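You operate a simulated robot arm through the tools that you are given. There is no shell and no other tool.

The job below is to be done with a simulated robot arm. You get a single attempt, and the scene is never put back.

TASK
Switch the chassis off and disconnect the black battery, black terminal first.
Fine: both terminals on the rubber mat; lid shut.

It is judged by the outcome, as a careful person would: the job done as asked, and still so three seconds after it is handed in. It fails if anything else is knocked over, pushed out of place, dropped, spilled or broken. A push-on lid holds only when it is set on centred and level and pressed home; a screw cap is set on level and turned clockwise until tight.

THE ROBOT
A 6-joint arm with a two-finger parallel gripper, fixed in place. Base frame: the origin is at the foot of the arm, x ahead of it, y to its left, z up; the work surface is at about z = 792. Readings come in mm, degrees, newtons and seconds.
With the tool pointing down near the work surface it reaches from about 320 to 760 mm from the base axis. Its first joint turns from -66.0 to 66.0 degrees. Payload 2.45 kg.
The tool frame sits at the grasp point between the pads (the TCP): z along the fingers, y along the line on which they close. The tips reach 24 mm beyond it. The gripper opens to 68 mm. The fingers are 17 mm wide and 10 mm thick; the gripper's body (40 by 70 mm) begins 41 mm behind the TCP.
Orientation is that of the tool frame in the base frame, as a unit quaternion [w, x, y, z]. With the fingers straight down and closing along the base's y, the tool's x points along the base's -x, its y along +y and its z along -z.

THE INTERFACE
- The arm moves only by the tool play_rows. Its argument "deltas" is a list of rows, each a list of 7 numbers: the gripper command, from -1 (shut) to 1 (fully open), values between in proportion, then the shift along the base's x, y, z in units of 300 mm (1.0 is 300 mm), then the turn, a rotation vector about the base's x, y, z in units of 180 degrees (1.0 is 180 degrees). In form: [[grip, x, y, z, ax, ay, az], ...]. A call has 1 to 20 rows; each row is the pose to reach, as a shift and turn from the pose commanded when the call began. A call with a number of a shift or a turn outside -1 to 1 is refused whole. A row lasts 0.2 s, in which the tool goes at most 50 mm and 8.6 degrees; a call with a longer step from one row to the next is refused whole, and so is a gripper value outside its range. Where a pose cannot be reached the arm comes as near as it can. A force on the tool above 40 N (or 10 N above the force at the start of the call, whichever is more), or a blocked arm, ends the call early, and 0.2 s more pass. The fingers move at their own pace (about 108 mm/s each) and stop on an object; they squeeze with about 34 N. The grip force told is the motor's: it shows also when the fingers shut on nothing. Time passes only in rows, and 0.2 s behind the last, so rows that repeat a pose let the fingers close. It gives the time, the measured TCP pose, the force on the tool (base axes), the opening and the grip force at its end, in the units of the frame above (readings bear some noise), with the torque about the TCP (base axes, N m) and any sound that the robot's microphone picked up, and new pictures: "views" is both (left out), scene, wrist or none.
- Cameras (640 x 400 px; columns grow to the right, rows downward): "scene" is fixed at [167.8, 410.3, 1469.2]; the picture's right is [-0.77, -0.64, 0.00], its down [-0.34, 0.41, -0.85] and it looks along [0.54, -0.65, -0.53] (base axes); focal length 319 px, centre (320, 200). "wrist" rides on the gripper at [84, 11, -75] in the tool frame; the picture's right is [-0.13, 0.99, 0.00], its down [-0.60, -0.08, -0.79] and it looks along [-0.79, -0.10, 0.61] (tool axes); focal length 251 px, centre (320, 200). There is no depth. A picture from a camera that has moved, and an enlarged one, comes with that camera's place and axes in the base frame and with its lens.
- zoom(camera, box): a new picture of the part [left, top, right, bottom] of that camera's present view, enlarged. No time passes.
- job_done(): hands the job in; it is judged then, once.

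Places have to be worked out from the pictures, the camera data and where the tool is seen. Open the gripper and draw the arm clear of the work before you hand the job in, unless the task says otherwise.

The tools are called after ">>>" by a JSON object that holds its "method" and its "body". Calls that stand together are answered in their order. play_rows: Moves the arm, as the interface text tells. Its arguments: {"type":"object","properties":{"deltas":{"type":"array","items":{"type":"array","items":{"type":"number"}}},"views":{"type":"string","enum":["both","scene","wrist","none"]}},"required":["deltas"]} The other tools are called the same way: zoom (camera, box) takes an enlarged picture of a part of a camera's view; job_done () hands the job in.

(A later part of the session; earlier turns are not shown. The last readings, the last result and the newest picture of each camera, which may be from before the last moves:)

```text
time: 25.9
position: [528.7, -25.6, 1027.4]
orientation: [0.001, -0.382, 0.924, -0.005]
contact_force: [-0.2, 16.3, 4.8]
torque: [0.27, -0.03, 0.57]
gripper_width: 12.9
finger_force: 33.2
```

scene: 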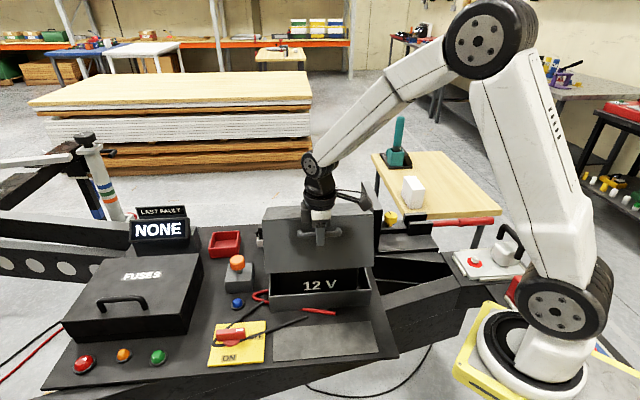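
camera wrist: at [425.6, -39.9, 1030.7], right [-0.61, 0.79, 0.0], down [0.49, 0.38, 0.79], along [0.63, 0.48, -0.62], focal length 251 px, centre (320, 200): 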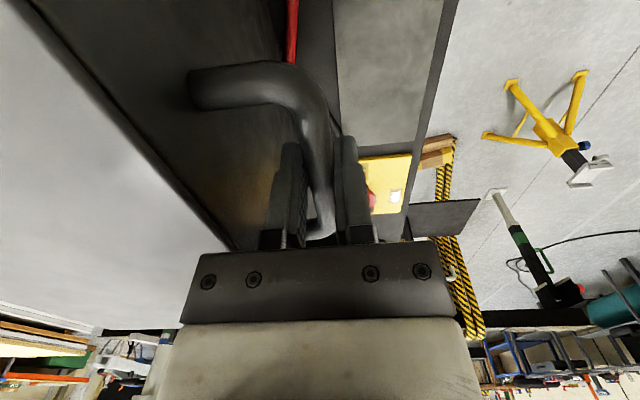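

The lid swings up cleanly and the box shows "12 V" inside. I refit the hinge slightly to r≈232 and will continue the arc another 30°.

>>> {"method": "play_rows", "body": {"deltas": [[-1, 0.0288, -0.0288, 0.0457, 0, 0, 0], [-1, 0.0674, -0.0674, 0.085, 0, 0, 0], [-1, 0.1087, -0.1087, 0.1193, 0, 0, 0], [-1, 0.1516, -0.1516, 0.1483, 0, 0, 0], [-1, 0.1963, -0.1963, 0.172, 0, 0, 0], [-1, 0.2423, -0.2423, 0.19, 0, 0, 0]], "views": "scene"}}

```text
time: 27.3
position: [601.9, -99.2, 1081.0]
orientation: [-0.004, -0.38, 0.925, -0.003]
contact_force: [-10.9, -9.7, -12.4]
torque: [-0.03, 0.15, 0.49]
gripper_width: 12.8
finger_force: 33.2
```

scene: 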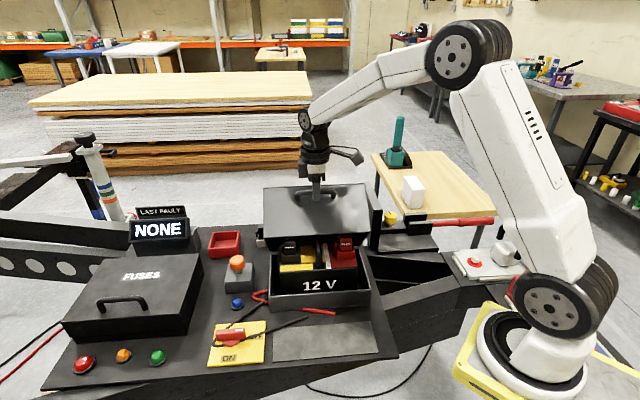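

The lid is about 52° open, and I can see black and red terminals and a yellow item inside. I'll continue the arc toward upright.

>>> {"method": "play_rows", "body": {"deltas": [[-1, 0.0471, -0.0471, 0.0123, 0, 0, 0], [-1, 0.0945, -0.0945, 0.019, 0, 0, 0], [-1, 0.1424, -0.1424, 0.0197, 0, 0, 0], [-1, 0.19, -0.19, 0.0143, 0, 0, 0], [-1, 0.2371, -0.2371, 0.003, 0, 0, 0], [-1, 0.2833, -0.2833, -0.014, 0, 0, 0]], "views": "both"}}

```text
time: 28.7
position: [686.4, -183.8, 1075.7]
orientation: [-0.002, -0.382, 0.924, -0.004]
contact_force: [-7.6, 0.9, -12.8]
torque: [-0.09, 0.31, 0.22]
gripper_width: 12.8
finger_force: 32.7
camera wrist: at [620.8, -236.3, 1150.7], right [-0.61, 0.79, -0.01], down [0.49, 0.38, 0.79], along [0.63, 0.48, -0.61], focal length 251 px, centre (320, 200)
```

scene: 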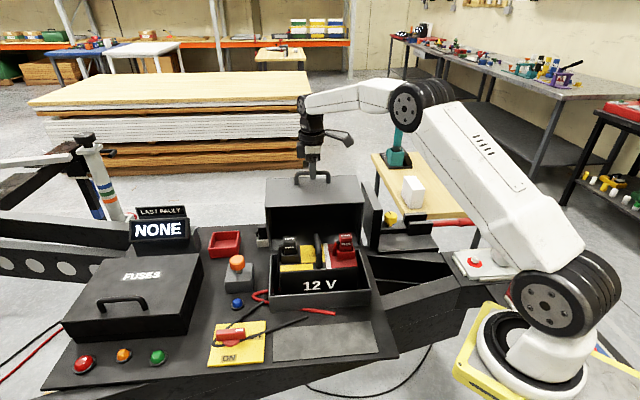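
wrist: 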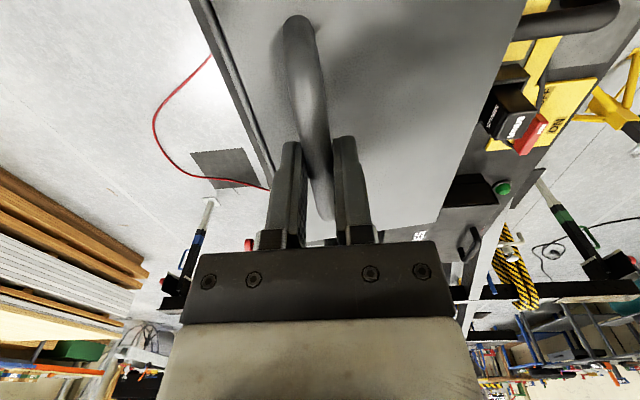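

The lid is about 80° open. I'll zoom in on the contents of the box before going further.

>>> {"method": "zoom", "body": {"camera": "scene", "box": [250, 160, 400, 320]}}

>>> {"method": "zoom", "body": {"camera": "scene", "box": [265, 225, 375, 300]}}

>>> {"method": "zoom", "body": {"camera": "wrist", "box": [440, 0, 640, 160]}}

```text
2.50 times, centred on (325, 240) of scene
camera zoom: at [167.9, 410.3, 1469.2], right [-0.77, -0.64, 0.0], down [-0.34, 0.41, -0.85], along [0.54, -0.65, -0.53], focal length 797 px, centre (308, 100)
```

zoom: 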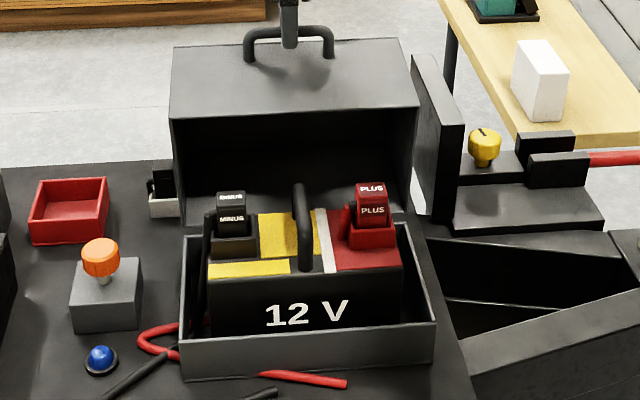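

```text
5.33 times, centred on (320, 262) of scene
camera zoom: at [167.9, 410.3, 1469.2], right [-0.77, -0.64, 0.0], down [-0.34, 0.41, -0.85], along [0.54, -0.65, -0.53], focal length 1701 px, centre (320, -133)
```

zoom: 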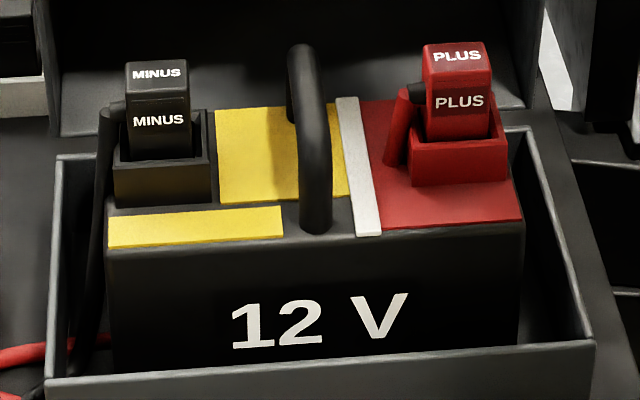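

```text
2.50 times, centred on (540, 80) of wrist
camera zoom: at [620.8, -236.3, 1150.7], right [-0.61, 0.79, -0.01], down [0.49, 0.38, 0.79], along [0.63, 0.48, -0.61], focal length 629 px, centre (-230, 500)
```

zoom: 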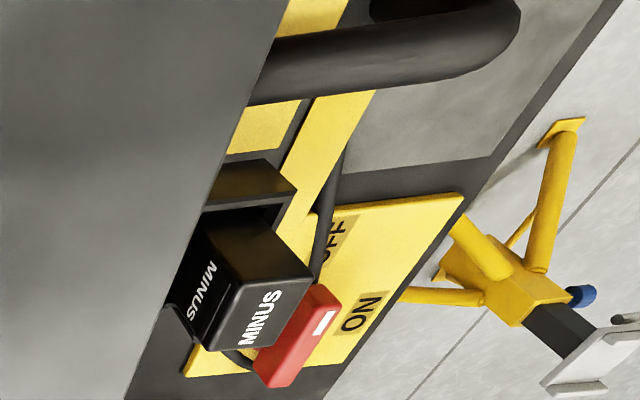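

The contents are clear now: the black 12 V battery has a black MINUS plug on the left and a red PLUS plug on the right, each in its socket. I'll first ease the lid further back toward its open stop.

>>> {"method": "play_rows", "body": {"deltas": [[-1, 0.0225, -0.0225, -0.011, 0, 0, 0], [-1, 0.045, -0.045, -0.0227, 0, 0, 0], [-1, 0.0665, -0.0665, -0.036, 0, 0, 0], [-1, 0.0886, -0.0886, -0.0503, 0, 0, 0]], "views": "scene"}}

```text
time: 29.5
position: [702.0, -199.7, 1065.5]
orientation: [-0.008, -0.382, 0.924, 0.006]
contact_force: [-14.6, 6.1, 7.3]
torque: [0.37, 0.07, 0.03]
gripper_width: 12.5
finger_force: 33.2
stopped in row 4: the force on the tool passed its limit at 54 N (the readings are from after the stop); the commanded pose is now the measured one
```

scene: 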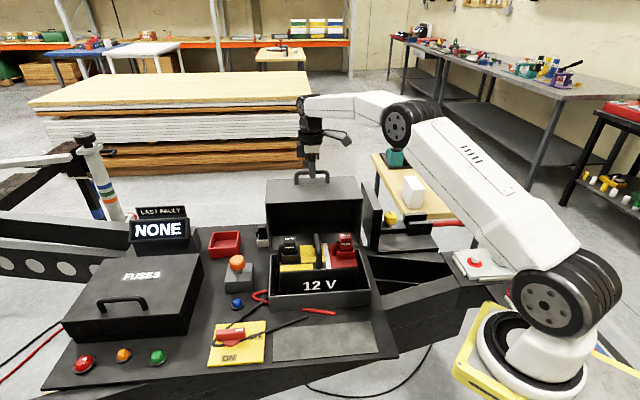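

That force stop looks like the lid's open limit at roughly 88–90°, with its weight well behind the hinge. I'll open the fingers slightly and see that it stays, then rise clear.

>>> {"method": "play_rows", "body": {"deltas": [[-0.3, 0, 0, 0, 0, 0, 0], [-0.1, 0, 0, 0, 0, 0, 0], [0.1, 0, 0, 0, 0, 0, 0], [0.1, 0, 0, 0.05, 0, 0, 0], [0.1, 0, 0, 0.12, 0, 0, 0], [0.1, 0, 0, 0.2, 0, 0, 0], [0.1, 0, 0, 0.3, 0, 0, 0], [0.1, 0, 0, 0.3, 0, 0, 0]], "views": "both"}}

>>> {"method": "zoom", "body": {"camera": "scene", "box": [250, 160, 400, 320]}}

```text
time: 31.3
position: [703.5, -202.1, 1155.2]
orientation: [-0.007, -0.382, 0.924, 0.004]
contact_force: [0.6, -0.3, -0.9]
torque: [0.0, 0.02, 0.02]
gripper_width: 37.4
finger_force: 0.0
camera wrist: at [639.0, -254.5, 1230.1], right [-0.61, 0.79, 0.01], down [0.49, 0.37, 0.79], along [0.62, 0.48, -0.62], focal length 251 px, centre (320, 200)
```

scene: 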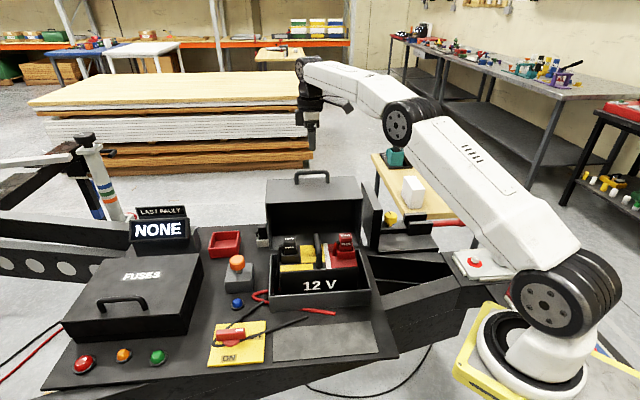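
wrist: 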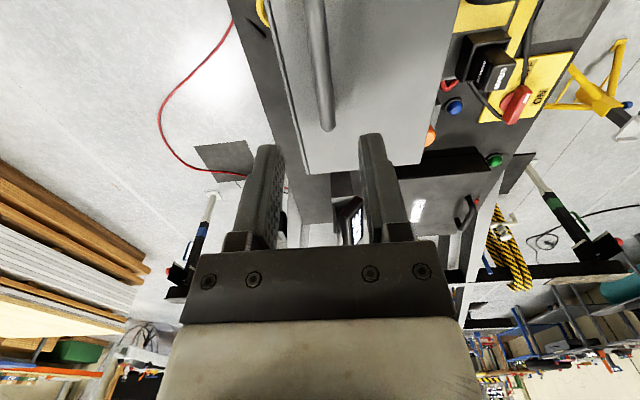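

```text
2.50 times, centred on (325, 240) of scene
camera zoom: at [167.8, 410.3, 1469.2], right [-0.77, -0.64, 0.0], down [-0.34, 0.41, -0.85], along [0.54, -0.65, -0.53], focal length 797 px, centre (308, 100)
```

zoom: 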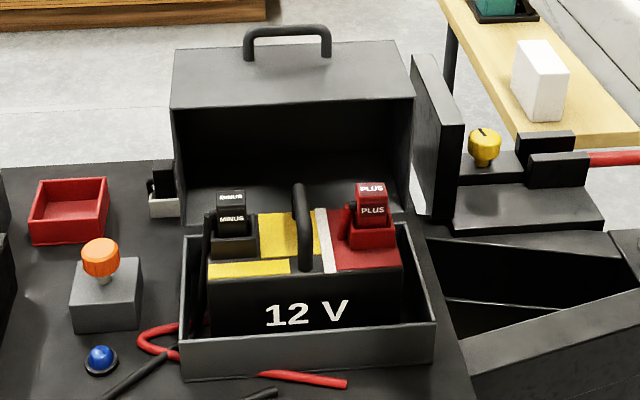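

The lid stays open by itself. Now I'll move at height over the MINUS plug, keeping clear of the raised lid, for a close overhead look. The gripper stays wide.

>>> {"method": "play_rows", "body": {"deltas": [[0.1, -0.04, 0.11, 0, 0, 0, 0], [0.3, -0.085, 0.22, 0, 0, 0, 0], [0.6, -0.13, 0.34, 0, 0, 0, 0], [1, -0.175, 0.46, 0, 0, 0, 0], [1, -0.225, 0.573, 0, 0, 0, 0], [1, -0.225, 0.573, -0.1, 0, 0, 0], [1, -0.225, 0.573, -0.16, 0, 0, 0], [1, -0.225, 0.573, -0.16, 0, 0, 0]], "views": "both"}}

>>> {"method": "zoom", "body": {"camera": "wrist", "box": [200, 0, 440, 150]}}

```text
time: 33.1
position: [637.1, -30.6, 1105.6]
orientation: [-0.006, -0.382, 0.924, 0.004]
contact_force: [0.6, 0.1, 0.5]
torque: [-0.01, 0.0, -0.01]
gripper_width: 67.8
finger_force: 0.1
camera wrist: at [572.6, -83.4, 1181.9], right [-0.61, 0.79, 0.01], down [0.49, 0.37, 0.79], along [0.62, 0.48, -0.62], focal length 251 px, centre (320, 200)
```

scene: 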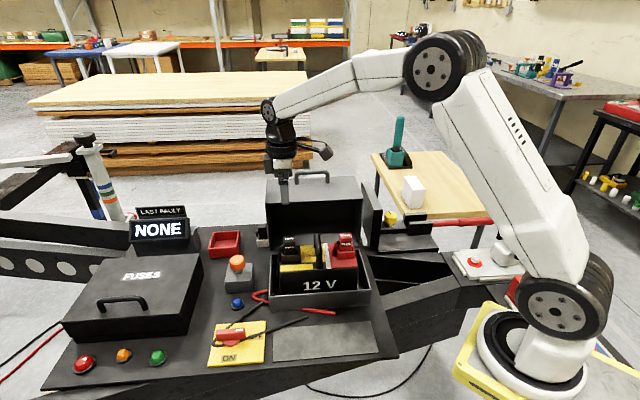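
wrist: 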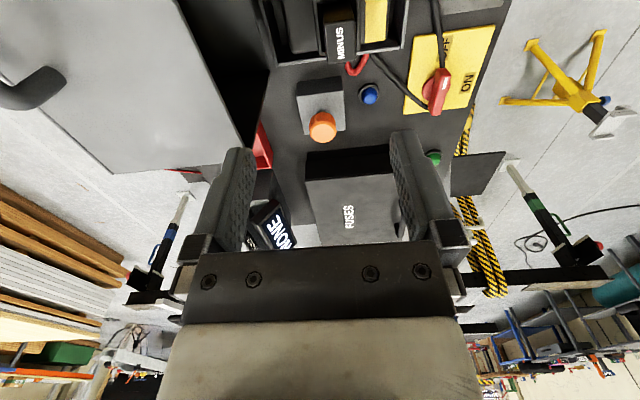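

```text
2.67 times, centred on (320, 75) of wrist
camera zoom: at [572.6, -83.4, 1181.9], right [-0.61, 0.79, 0.01], down [0.49, 0.37, 0.79], along [0.62, 0.48, -0.62], focal length 670 px, centre (320, 533)
```

zoom: 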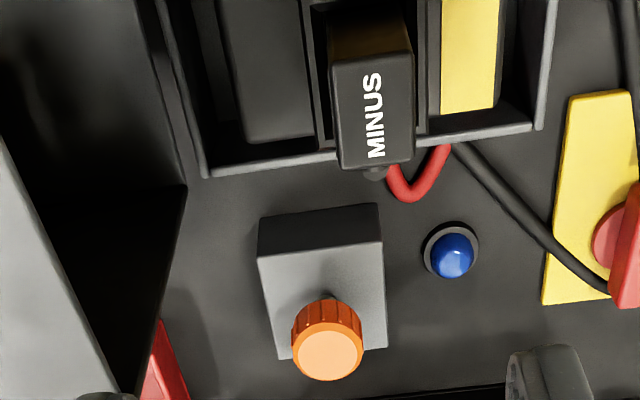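

Triangulating the two views puts the MINUS plug's top centre at about (626, -21.5, 960). It measures about 29 × 23 mm, with its cable leaving on the far (+p) side and the socket rim near z≈926. I'll align over it at z≈1000 and check.

>>> {"method": "play_rows", "body": {"deltas": [[1, -0.02, 0.016, -0.1, 0, 0, 0], [1, -0.037, 0.0303, -0.22, 0, 0, 0], [1, -0.037, 0.0303, -0.33, 0, 0, 0], [1, -0.037, 0.0303, -0.35, 0, 0, 0], [1, -0.037, 0.0303, -0.35, 0, 0, 0]], "views": "both"}}

>>> {"method": "zoom", "body": {"camera": "scene", "box": [250, 200, 370, 290]}}

>>> {"method": "zoom", "body": {"camera": "wrist", "box": [220, 40, 420, 240]}}

```text
time: 34.3
position: [625.3, -20.4, 1000.7]
orientation: [-0.006, -0.381, 0.924, 0.004]
contact_force: [0.1, 1.0, 0.1]
torque: [0.01, 0.0, -0.02]
gripper_width: 68.1
finger_force: 0.1
camera wrist: at [560.2, -72.3, 1077.1], right [-0.61, 0.79, 0.01], down [0.49, 0.37, 0.79], along [0.62, 0.48, -0.62], focal length 251 px, centre (320, 200)
```

scene: 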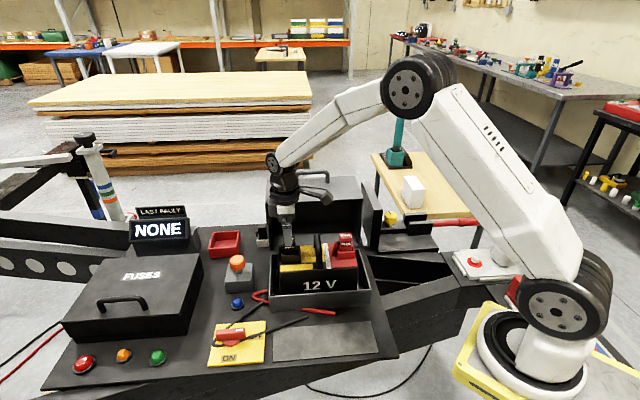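
wrist: 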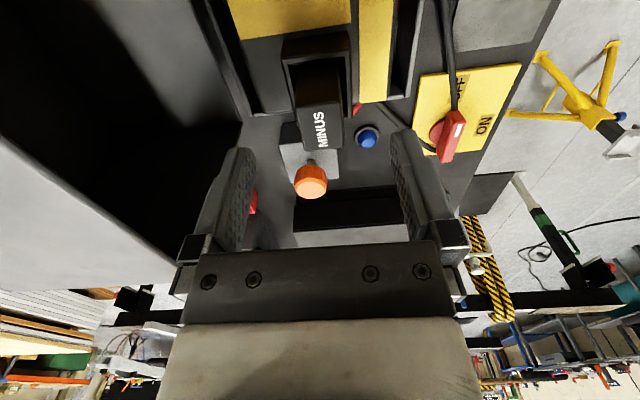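

```text
4.44 times, centred on (310, 245) of scene
camera zoom: at [167.8, 410.3, 1469.2], right [-0.77, -0.64, 0.0], down [-0.34, 0.41, -0.85], along [0.54, -0.65, -0.53], focal length 1418 px, centre (364, 0)
```

zoom: 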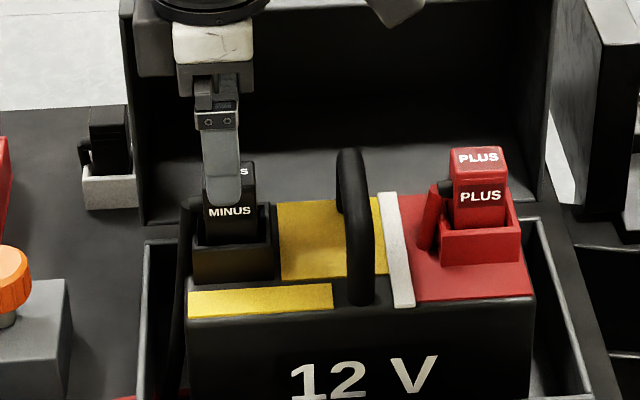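

```text
2.00 times, centred on (320, 140) of wrist
camera zoom: at [560.2, -72.3, 1077.1], right [-0.61, 0.79, 0.01], down [0.49, 0.37, 0.79], along [0.62, 0.48, -0.62], focal length 503 px, centre (320, 320)
```

zoom: 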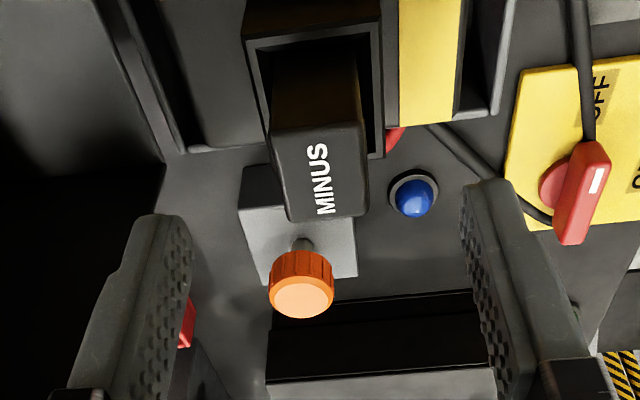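

The plug is centred under the TCP. I'll descend to z≈955, keeping the tips above the socket rim, and close on it.

>>> {"method": "play_rows", "body": {"deltas": [[1, 0, -0.001, -0.05, 0, 0, 0], [1, 0, -0.001, -0.11, 0, 0, 0], [1, 0, -0.001, -0.153, 0, 0, 0], [1, 0, -0.001, -0.153, 0, 0, 0], [-1, 0, -0.001, -0.153, 0, 0, 0], [-1, 0, -0.001, -0.153, 0, 0, 0], [-1, 0, -0.001, -0.153, 0, 0, 0]], "views": "both"}}

>>> {"method": "zoom", "body": {"camera": "scene", "box": [250, 200, 370, 290]}}

```text
time: 35.9
position: [624.7, -19.7, 956.1]
orientation: [-0.006, -0.382, 0.924, 0.004]
contact_force: [-0.3, -0.1, -0.8]
torque: [0.0, -0.02, 0.06]
gripper_width: 23.3
finger_force: 34.2
camera wrist: at [559.0, -73.1, 1032.3], right [-0.61, 0.79, 0.01], down [0.49, 0.37, 0.79], along [0.62, 0.48, -0.62], focal length 251 px, centre (320, 200)
```

scene: 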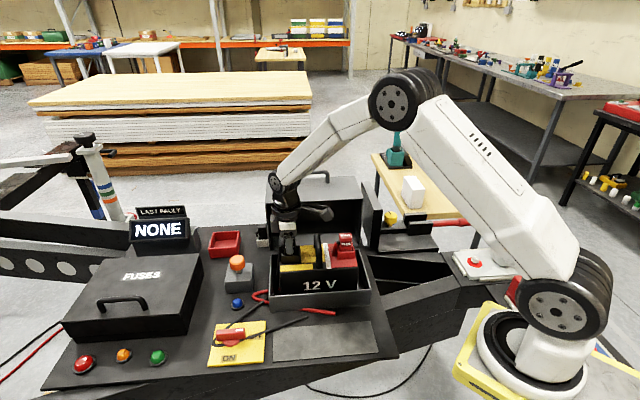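
wrist: 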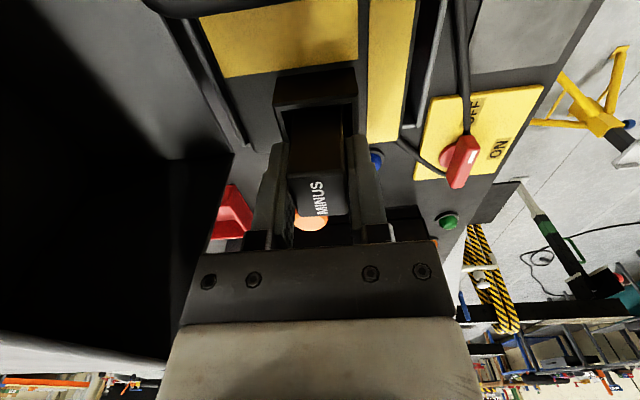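

```text
4.44 times, centred on (310, 245) of scene
camera zoom: at [167.9, 410.3, 1469.2], right [-0.77, -0.64, 0.0], down [-0.34, 0.41, -0.85], along [0.54, -0.65, -0.53], focal length 1418 px, centre (364, 0)
```

zoom: 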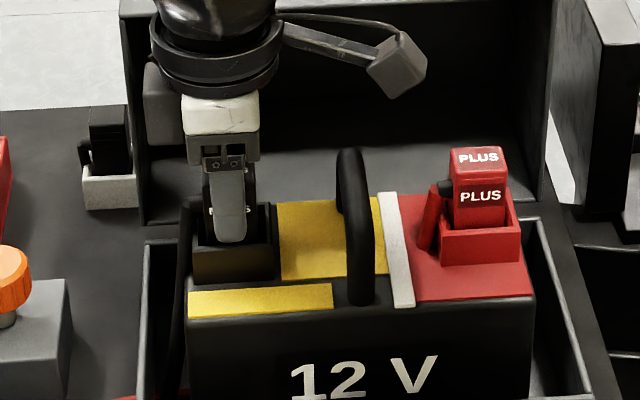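

The plug is gripped at 23.3 mm with balanced forces. I'll pull straight up slowly and watch the force.

>>> {"method": "play_rows", "body": {"deltas": [[-1, 0, 0, 0.01, 0, 0, 0], [-1, 0, 0, 0.02, 0, 0, 0], [-1, 0, 0, 0.035, 0, 0, 0], [-1, 0, 0, 0.05, 0, 0, 0], [-1, 0, 0, 0.07, 0, 0, 0], [-1, 0, 0, 0.09, 0, 0, 0], [-1, 0, 0, 0.11, 0, 0, 0]], "views": "both"}}

>>> {"method": "zoom", "body": {"camera": "scene", "box": [250, 200, 370, 290]}}

```text
time: 37.5
position: [624.3, -21.6, 991.1]
orientation: [-0.006, -0.382, 0.924, 0.003]
contact_force: [-0.1, -0.4, -1.1]
torque: [0.02, 0.0, 0.0]
gripper_width: 23.3
finger_force: 34.0
camera wrist: at [560.1, -74.1, 1065.6], right [-0.61, 0.79, 0.01], down [0.49, 0.37, 0.79], along [0.62, 0.48, -0.62], focal length 251 px, centre (320, 200)
```

scene: 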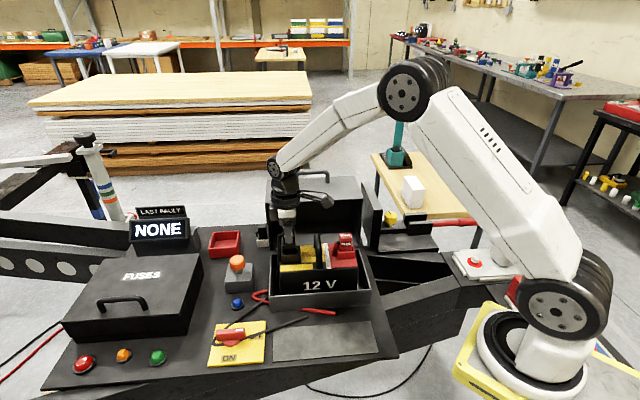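
wrist: 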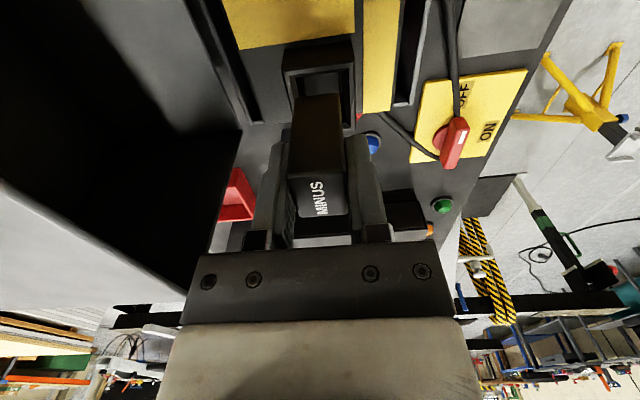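

```text
4.44 times, centred on (310, 245) of scene
camera zoom: at [167.9, 410.3, 1469.2], right [-0.77, -0.64, 0.0], down [-0.34, 0.41, -0.85], along [0.54, -0.65, -0.53], focal length 1418 px, centre (364, 0)
```

zoom: 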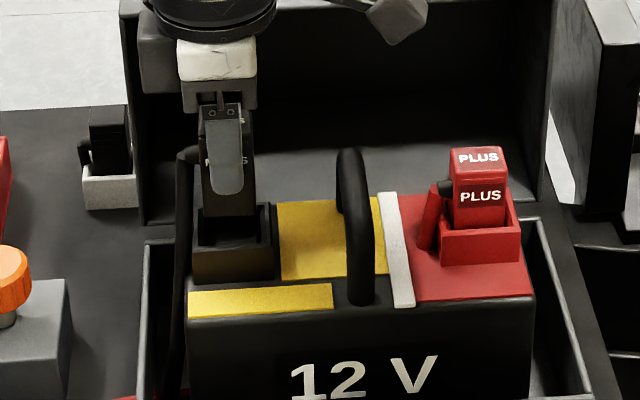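

The MINUS plug is sliding out freely with its cable following. I'll lift it clear of the socket and pause to look.

>>> {"method": "play_rows", "body": {"deltas": [[-1, 0, 0, 0.05, 0, 0, 0], [-1, 0, 0, 0.11, 0, 0, 0], [-1, 0, 0, 0.17, 0, 0, 0], [-1, 0, 0, 0.17, 0, 0, 0]], "views": "both"}}

>>> {"method": "zoom", "body": {"camera": "scene", "box": [230, 180, 370, 330]}}

```text
time: 38.5
position: [625.9, -20.6, 1040.8]
orientation: [-0.006, -0.382, 0.924, 0.005]
contact_force: [0.1, 0.0, -1.3]
torque: [0.02, 0.01, -0.01]
gripper_width: 23.4
finger_force: 33.5
camera wrist: at [561.1, -72.0, 1116.4], right [-0.61, 0.79, 0.01], down [0.49, 0.37, 0.79], along [0.62, 0.48, -0.62], focal length 251 px, centre (320, 200)
```

scene: 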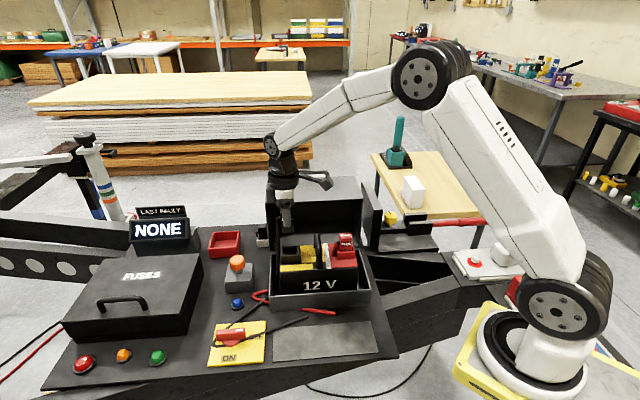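
wrist: 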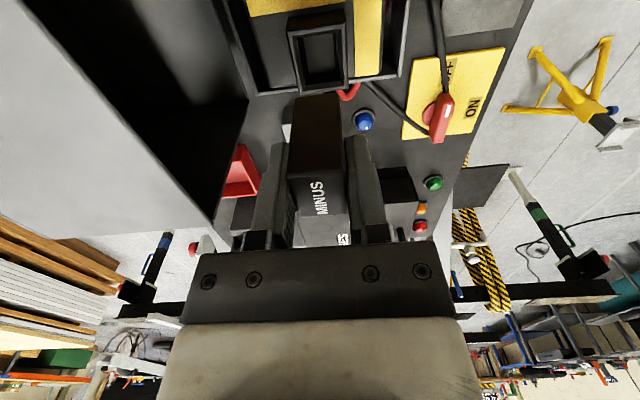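

```text
2.67 times, centred on (300, 255) of scene
camera zoom: at [167.9, 410.3, 1469.2], right [-0.77, -0.64, 0.0], down [-0.34, 0.41, -0.85], along [0.54, -0.65, -0.53], focal length 850 px, centre (373, 53)
```

zoom: 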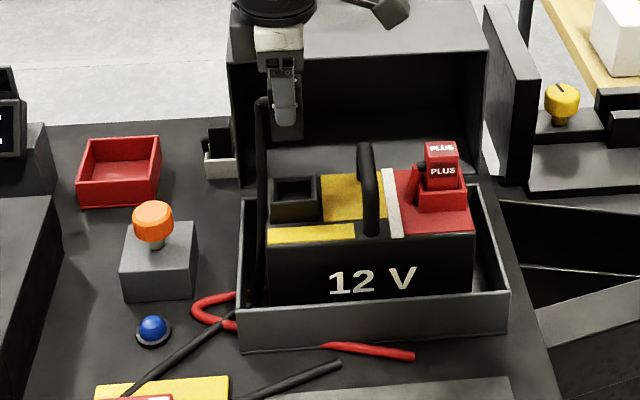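

The MINUS plug is fully out (bottom about 48 mm below the TCP), the socket is empty, and the cable trails freely. I'll carry it forward to over the left part of the mat, near (500, 101), and lower partway.

>>> {"method": "play_rows", "body": {"deltas": [[-1, -0.1, 0.0966, 0, 0, 0, 0], [-1, -0.2, 0.193, 0, 0, 0, 0], [-1, -0.3, 0.29, -0.03, 0, 0, 0], [-1, -0.38, 0.367, -0.1, 0, 0, 0], [-1, -0.42, 0.4057, -0.22, 0, 0, 0], [-1, -0.42, 0.4057, -0.36, 0, 0, 0], [-1, -0.42, 0.4057, -0.5, 0, 0, 0], [-1, -0.42, 0.4057, -0.5, 0, 0, 0]], "views": "both"}}

>>> {"method": "zoom", "body": {"camera": "scene", "box": [200, 230, 400, 380]}}

```text
time: 40.3
position: [500.2, 99.4, 890.9]
orientation: [-0.006, -0.382, 0.924, 0.003]
contact_force: [-0.3, 0.2, -0.4]
torque: [0.03, -0.04, -0.01]
gripper_width: 23.4
finger_force: 34.0
camera wrist: at [435.3, 47.4, 967.0], right [-0.61, 0.79, 0.01], down [0.49, 0.37, 0.79], along [0.62, 0.48, -0.62], focal length 251 px, centre (320, 200)
```

scene: 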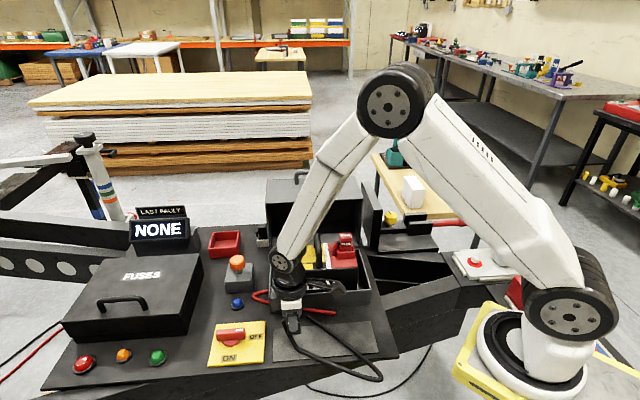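
wrist: 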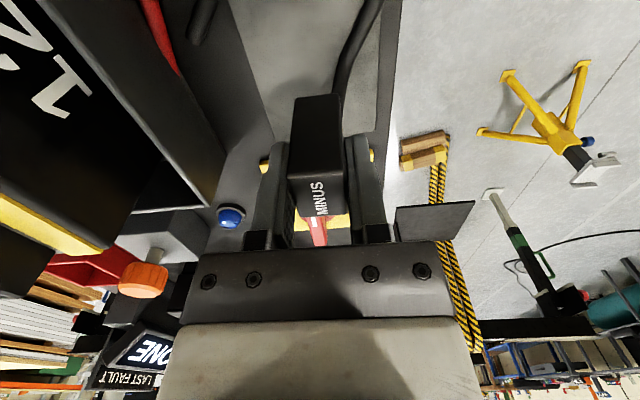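

```text
2.67 times, centred on (300, 305) of scene
camera zoom: at [167.9, 410.3, 1469.2], right [-0.77, -0.64, 0.0], down [-0.34, 0.41, -0.85], along [0.54, -0.65, -0.53], focal length 850 px, centre (373, -80)
```

zoom: 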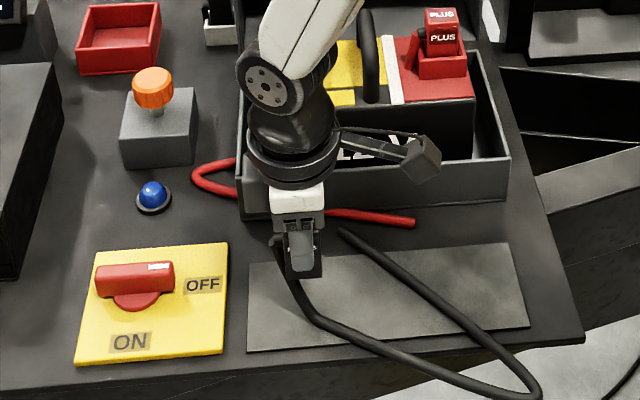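

The plug hangs over the mat and its cable runs in a loose loop to an anchor beside the mat. I'll lower it to just above the mat surface.

>>> {"method": "play_rows", "body": {"deltas": [[-1, 0, 0.002, -0.06, 0, 0, 0], [-1, 0, 0.002, -0.11, 0, 0, 0], [-1, 0, 0.002, -0.14, 0, 0, 0], [-1, 0, 0.002, -0.147, 0, 0, 0], [-1, 0, 0.002, -0.147, 0, 0, 0]], "views": "both"}}

>>> {"method": "zoom", "body": {"camera": "scene", "box": [240, 290, 400, 390]}}

```text
time: 41.5
position: [500.8, 101.8, 846.1]
orientation: [-0.006, -0.382, 0.924, 0.003]
contact_force: [0.1, 0.2, -0.6]
torque: [-0.04, 0.0, -0.02]
gripper_width: 23.4
finger_force: 34.4
camera wrist: at [435.4, 48.7, 922.5], right [-0.61, 0.79, 0.01], down [0.49, 0.37, 0.79], along [0.62, 0.48, -0.62], focal length 251 px, centre (320, 200)
```

scene: 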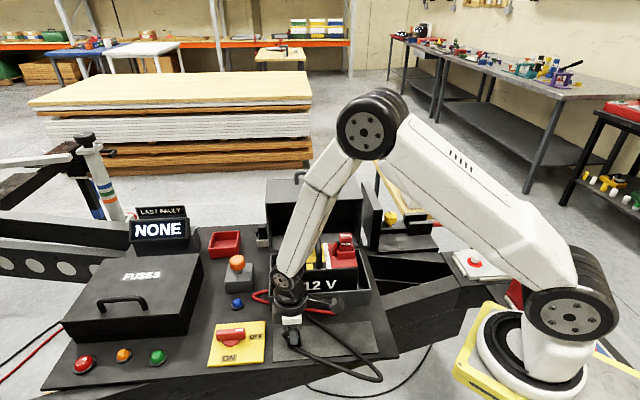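
wrist: 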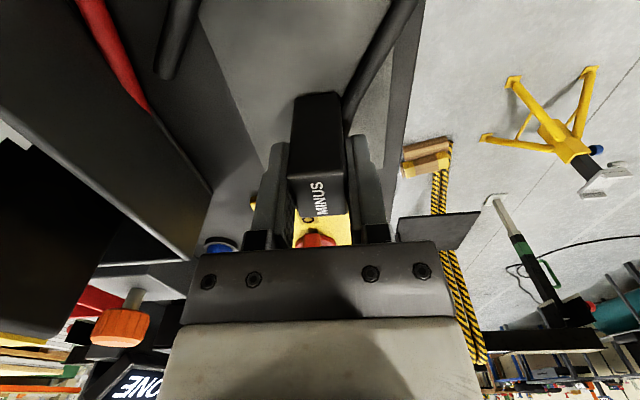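

```text
4.00 times, centred on (320, 340) of scene
camera zoom: at [167.9, 410.3, 1469.2], right [-0.77, -0.64, 0.0], down [-0.34, 0.41, -0.85], along [0.54, -0.65, -0.53], focal length 1276 px, centre (320, -360)
```

zoom: 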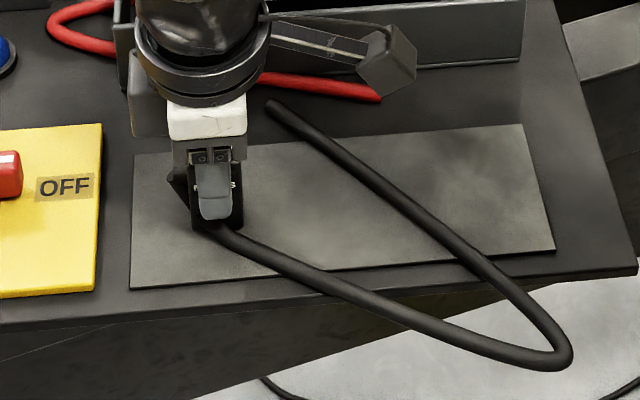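

The plug is nearly down and well inside the mat's edges. I'll lower in 1 mm steps, watching for contact.

>>> {"method": "play_rows", "body": {"deltas": [[-1, 0, 0, -0.0033, 0, 0, 0], [-1, 0, 0, -0.0067, 0, 0, 0], [-1, 0, 0, -0.01, 0, 0, 0], [-1, 0, 0, -0.01, 0, 0, 0]], "views": "scene"}}

>>> {"method": "zoom", "body": {"camera": "scene", "box": [260, 305, 340, 355]}}

```text
time: 42.5
position: [500.3, 101.9, 843.3]
orientation: [-0.007, -0.382, 0.924, 0.004]
contact_force: [1.2, 0.7, -0.7]
torque: [0.02, 0.01, -0.03]
gripper_width: 23.3
finger_force: 34.1
```

scene: 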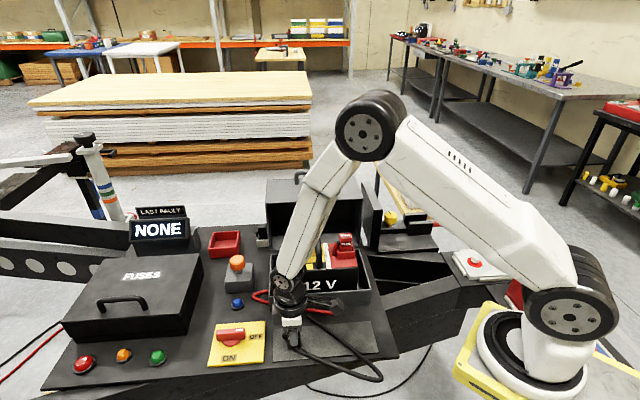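

```text
8.00 times, centred on (300, 330) of scene
camera zoom: at [167.9, 410.3, 1469.2], right [-0.77, -0.64, 0.0], down [-0.34, 0.41, -0.85], along [0.54, -0.65, -0.53], focal length 2552 px, centre (480, -840)
```

zoom: 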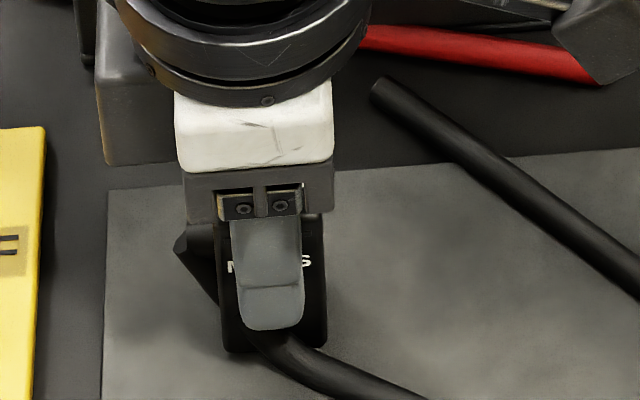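

There is no contact yet. I'll continue down in small steps.

>>> {"method": "play_rows", "body": {"deltas": [[-1, 0, 0, -0.0033, 0, 0, 0], [-1, 0, 0, -0.0067, 0, 0, 0], [-1, 0, 0, -0.0067, 0, 0, 0]], "views": "none"}}

>>> {"method": "play_rows", "body": {"deltas": [[-1, 0, 0, -0.0033, 0, 0, 0], [-1, 0, 0, -0.0067, 0, 0, 0], [-1, 0, 0, -0.0067, 0, 0, 0]], "views": "scene"}}

```text
time: 43.3
position: [499.4, 102.5, 842.8]
orientation: [-0.005, -0.383, 0.924, 0.004]
contact_force: [-8.5, 6.1, 32.1]
torque: [0.02, 0.2, 0.0]
gripper_width: 23.3
finger_force: 34.4
```

```text
time: 44.1
position: [499.9, 100.9, 839.9]
orientation: [-0.005, -0.382, 0.924, 0.003]
contact_force: [0.8, 3.2, 30.2]
torque: [0.01, -0.17, 0.0]
gripper_width: 23.2
finger_force: 33.3
```

scene: 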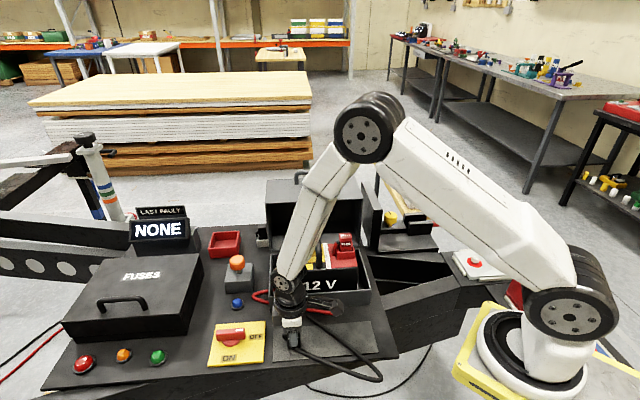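

Contact is confirmed with about 30 N upward, so the plug is standing on the mat. I'll relieve the pressure, open gently, then rise straight up.

>>> {"method": "play_rows", "body": {"deltas": [[-1, 0, 0, 0.008, 0, 0, 0], [-1, 0, 0, 0.008, 0, 0, 0], [-0.1, 0, 0, 0.008, 0, 0, 0], [0.3, 0, 0, 0.008, 0, 0, 0], [0.3, 0, 0, 0.06, 0, 0, 0], [0.3, 0, 0, 0.14, 0, 0, 0], [0.3, 0, 0, 0.26, 0, 0, 0], [0.3, 0, 0, 0.4, 0, 0, 0], [0.3, 0, 0, 0.54, 0, 0, 0], [0.3, 0, 0, 0.54, 0, 0, 0]], "views": "both"}}

>>> {"method": "zoom", "body": {"camera": "scene", "box": [200, 230, 400, 390]}}

```text
time: 46.3
position: [496.0, 103.0, 1002.0]
orientation: [-0.007, -0.382, 0.924, 0.004]
contact_force: [-0.1, -0.1, -0.7]
torque: [-0.01, -0.01, 0.0]
gripper_width: 44.1
finger_force: 0.0
camera wrist: at [431.8, 50.3, 1078.3], right [-0.61, 0.79, 0.01], down [0.49, 0.37, 0.79], along [0.62, 0.48, -0.62], focal length 251 px, centre (320, 200)
```

scene: 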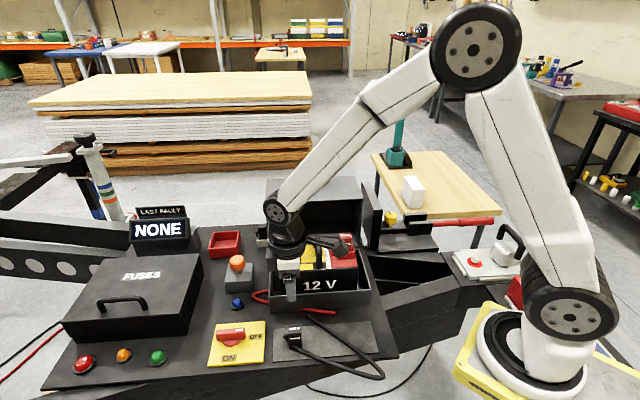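
wrist: 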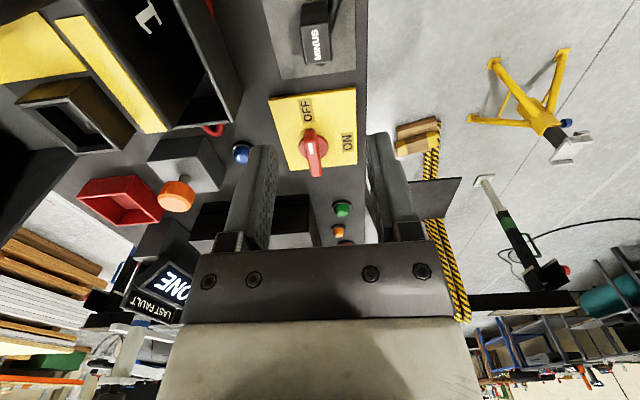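

```text
2.50 times, centred on (300, 310) of scene
camera zoom: at [167.8, 410.3, 1469.2], right [-0.77, -0.64, 0.0], down [-0.34, 0.41, -0.85], along [0.54, -0.65, -0.53], focal length 797 px, centre (370, -75)
```

zoom: 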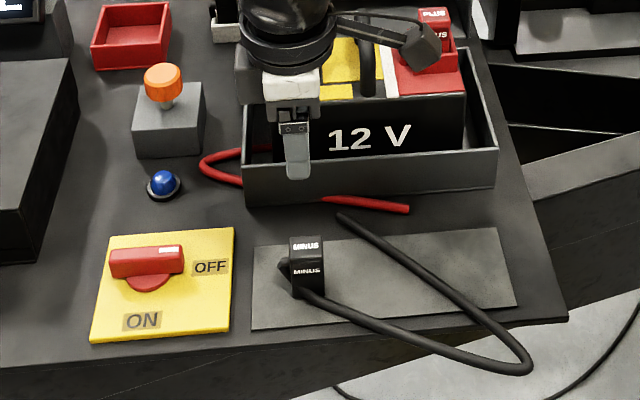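

MINUS stands on the mat. Next is PLUS, estimated at about (524, -120) with its top near z≈960. I'll move above it at a safe height over the battery handle and check.

>>> {"method": "play_rows", "body": {"deltas": [[0.6, 0, -0.02, 0.12, 0, 0, 0], [1, 0.015, -0.15, 0.19, 0, 0, 0], [1, 0.03, -0.3, 0.19, 0, 0, 0], [1, 0.05, -0.45, 0.19, 0, 0, 0], [1, 0.07, -0.6, 0.19, 0, 0, 0], [1, 0.0923, -0.7433, 0.19, 0, 0, 0], [1, 0.0923, -0.7433, 0.13, 0, 0, 0], [1, 0.0923, -0.7433, 0.13, 0, 0, 0]], "views": "both"}}

>>> {"method": "zoom", "body": {"camera": "wrist", "box": [200, 0, 440, 150]}}

>>> {"method": "zoom", "body": {"camera": "scene", "box": [270, 200, 390, 290]}}

```text
time: 48.1
position: [527.9, -119.6, 1040.1]
orientation: [-0.006, -0.382, 0.924, 0.004]
contact_force: [0.5, 0.2, -0.5]
torque: [-0.01, 0.03, -0.01]
gripper_width: 68.1
finger_force: 0.1
camera wrist: at [463.0, -173.8, 1116.0], right [-0.61, 0.79, 0.01], down [0.49, 0.37, 0.79], along [0.62, 0.48, -0.62], focal length 251 px, centre (320, 200)
```

scene: 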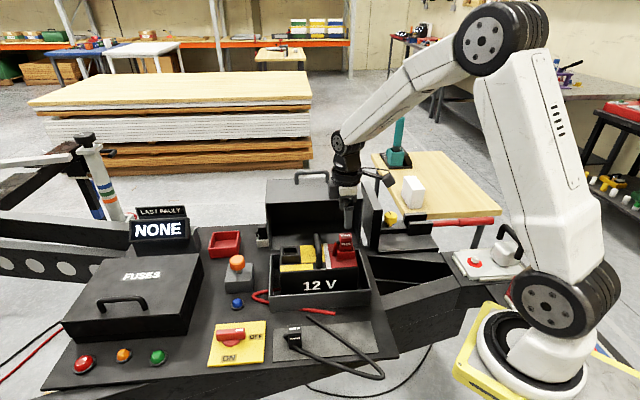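
wrist: 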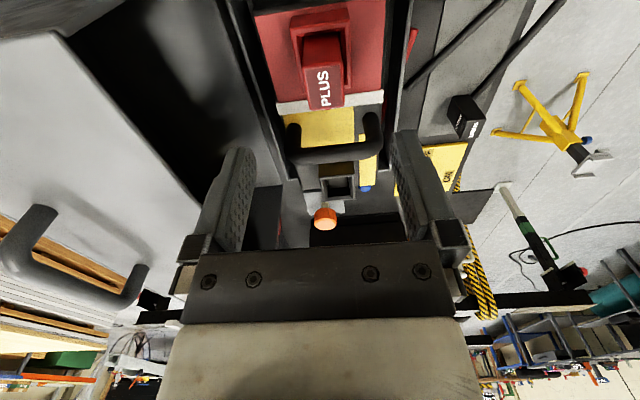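

```text
2.67 times, centred on (320, 75) of wrist
camera zoom: at [463.0, -173.8, 1116.0], right [-0.61, 0.79, 0.01], down [0.49, 0.37, 0.79], along [0.62, 0.48, -0.62], focal length 670 px, centre (320, 533)
```

zoom: 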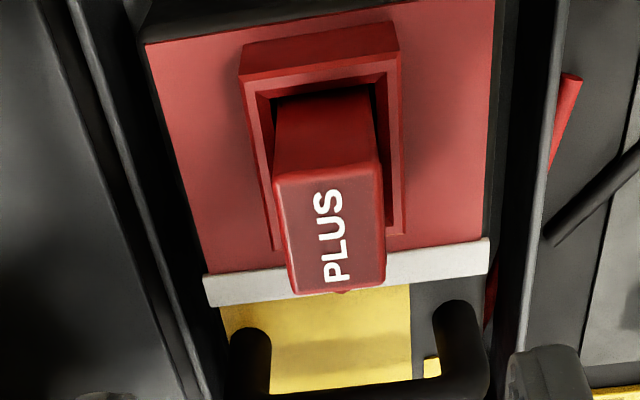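

```text
4.44 times, centred on (330, 245) of scene
camera zoom: at [167.9, 410.3, 1469.2], right [-0.77, -0.64, 0.0], down [-0.34, 0.41, -0.85], along [0.54, -0.65, -0.53], focal length 1418 px, centre (276, 0)
```

zoom: 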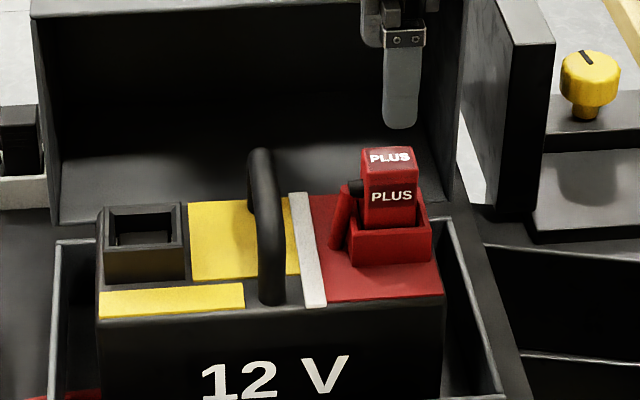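

The PLUS plug's top centre agrees from both views at about (525, -122.5, 960). I'll align, descend to z≈955 and close.

>>> {"method": "play_rows", "body": {"deltas": [[1, -0.008, -0.0097, -0.05, 0, 0, 0], [1, -0.008, -0.0097, -0.13, 0, 0, 0], [1, -0.008, -0.0097, -0.21, 0, 0, 0], [1, -0.008, -0.0097, -0.265, 0, 0, 0], [1, -0.008, -0.0097, -0.283, 0, 0, 0], [1, -0.008, -0.0097, -0.283, 0, 0, 0]], "views": "both"}}

>>> {"method": "zoom", "body": {"camera": "scene", "box": [270, 200, 390, 290]}}

```text
time: 49.5
position: [523.7, -123.6, 956.3]
orientation: [-0.006, -0.382, 0.924, 0.003]
contact_force: [0.1, 1.0, 0.6]
torque: [-0.03, 0.02, -0.01]
gripper_width: 67.9
finger_force: 0.1
camera wrist: at [458.5, -176.3, 1031.3], right [-0.61, 0.79, 0.01], down [0.49, 0.37, 0.79], along [0.62, 0.48, -0.62], focal length 251 px, centre (320, 200)
```

scene: 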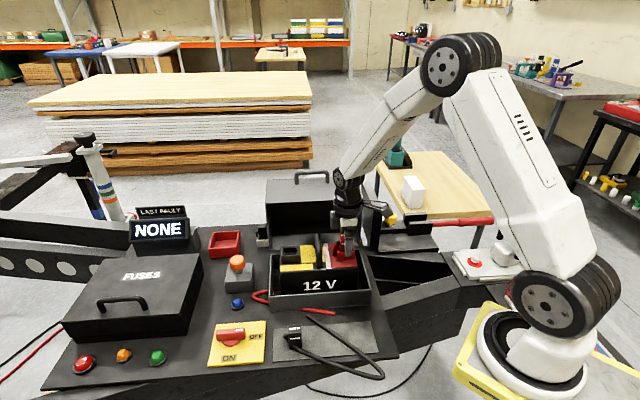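
wrist: 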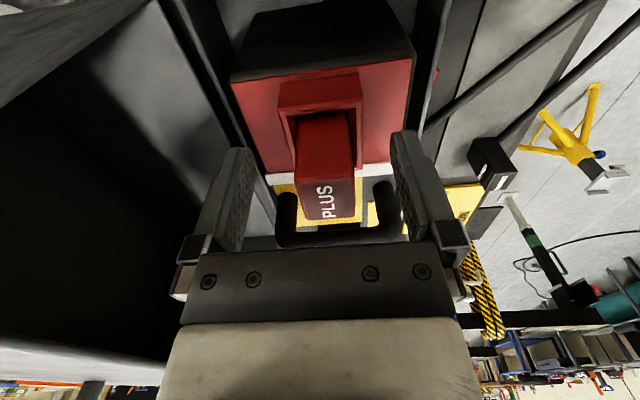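

```text
4.44 times, centred on (330, 245) of scene
camera zoom: at [167.8, 410.3, 1469.2], right [-0.77, -0.64, 0.0], down [-0.34, 0.41, -0.85], along [0.54, -0.65, -0.53], focal length 1418 px, centre (276, 0)
```

zoom: 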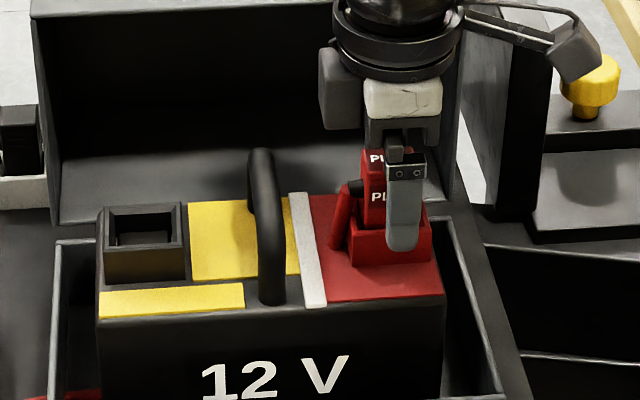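

PLUS sits centred between the open fingers. I'll close, then pull straight up slowly.

>>> {"method": "play_rows", "body": {"deltas": [[-1, 0, 0, 0, 0, 0, 0], [-1, 0, 0, 0, 0, 0, 0], [-1, 0, 0, 0, 0, 0, 0], [-1, 0, 0, 0.01, 0, 0, 0], [-1, 0, 0, 0.025, 0, 0, 0], [-1, 0, 0, 0.045, 0, 0, 0], [-1, 0, 0, 0.07, 0, 0, 0], [-1, 0, 0, 0.1, 0, 0, 0], [-1, 0, 0, 0.14, 0, 0, 0], [-1, 0, 0, 0.2, 0, 0, 0], [-1, 0, 0, 0.28, 0, 0, 0], [-1, 0, 0, 0.28, 0, 0, 0]], "views": "both"}}

>>> {"method": "zoom", "body": {"camera": "scene", "box": [230, 170, 400, 330]}}

```text
time: 52.1
position: [524.5, -125.6, 1040.5]
orientation: [-0.006, -0.382, 0.924, 0.004]
contact_force: [0.9, -1.0, 0.2]
torque: [-0.02, 0.01, 0.0]
gripper_width: 23.2
finger_force: 33.9
camera wrist: at [459.4, -177.8, 1116.0], right [-0.61, 0.79, 0.01], down [0.49, 0.37, 0.79], along [0.62, 0.48, -0.62], focal length 251 px, centre (320, 200)
```

scene: 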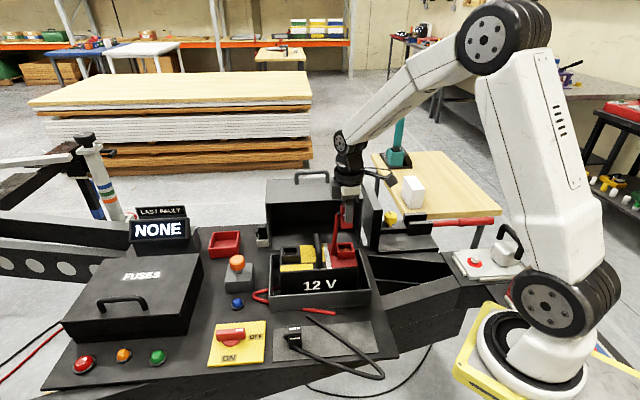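
wrist: 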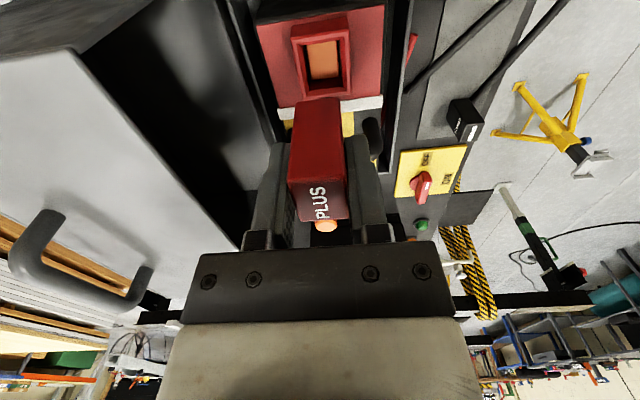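

```text
2.50 times, centred on (315, 250) of scene
camera zoom: at [167.9, 410.3, 1469.2], right [-0.77, -0.64, 0.0], down [-0.34, 0.41, -0.85], along [0.54, -0.65, -0.53], focal length 797 px, centre (332, 75)
```

zoom: 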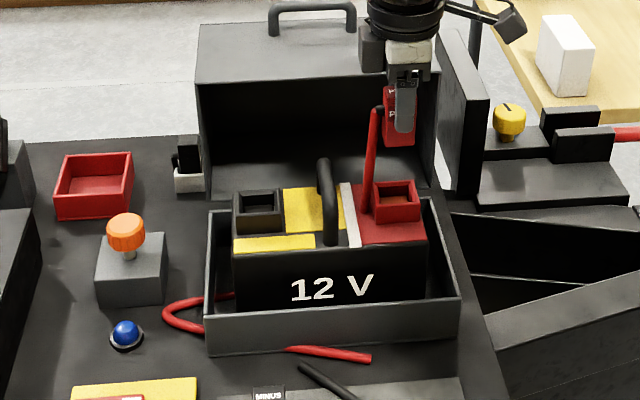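

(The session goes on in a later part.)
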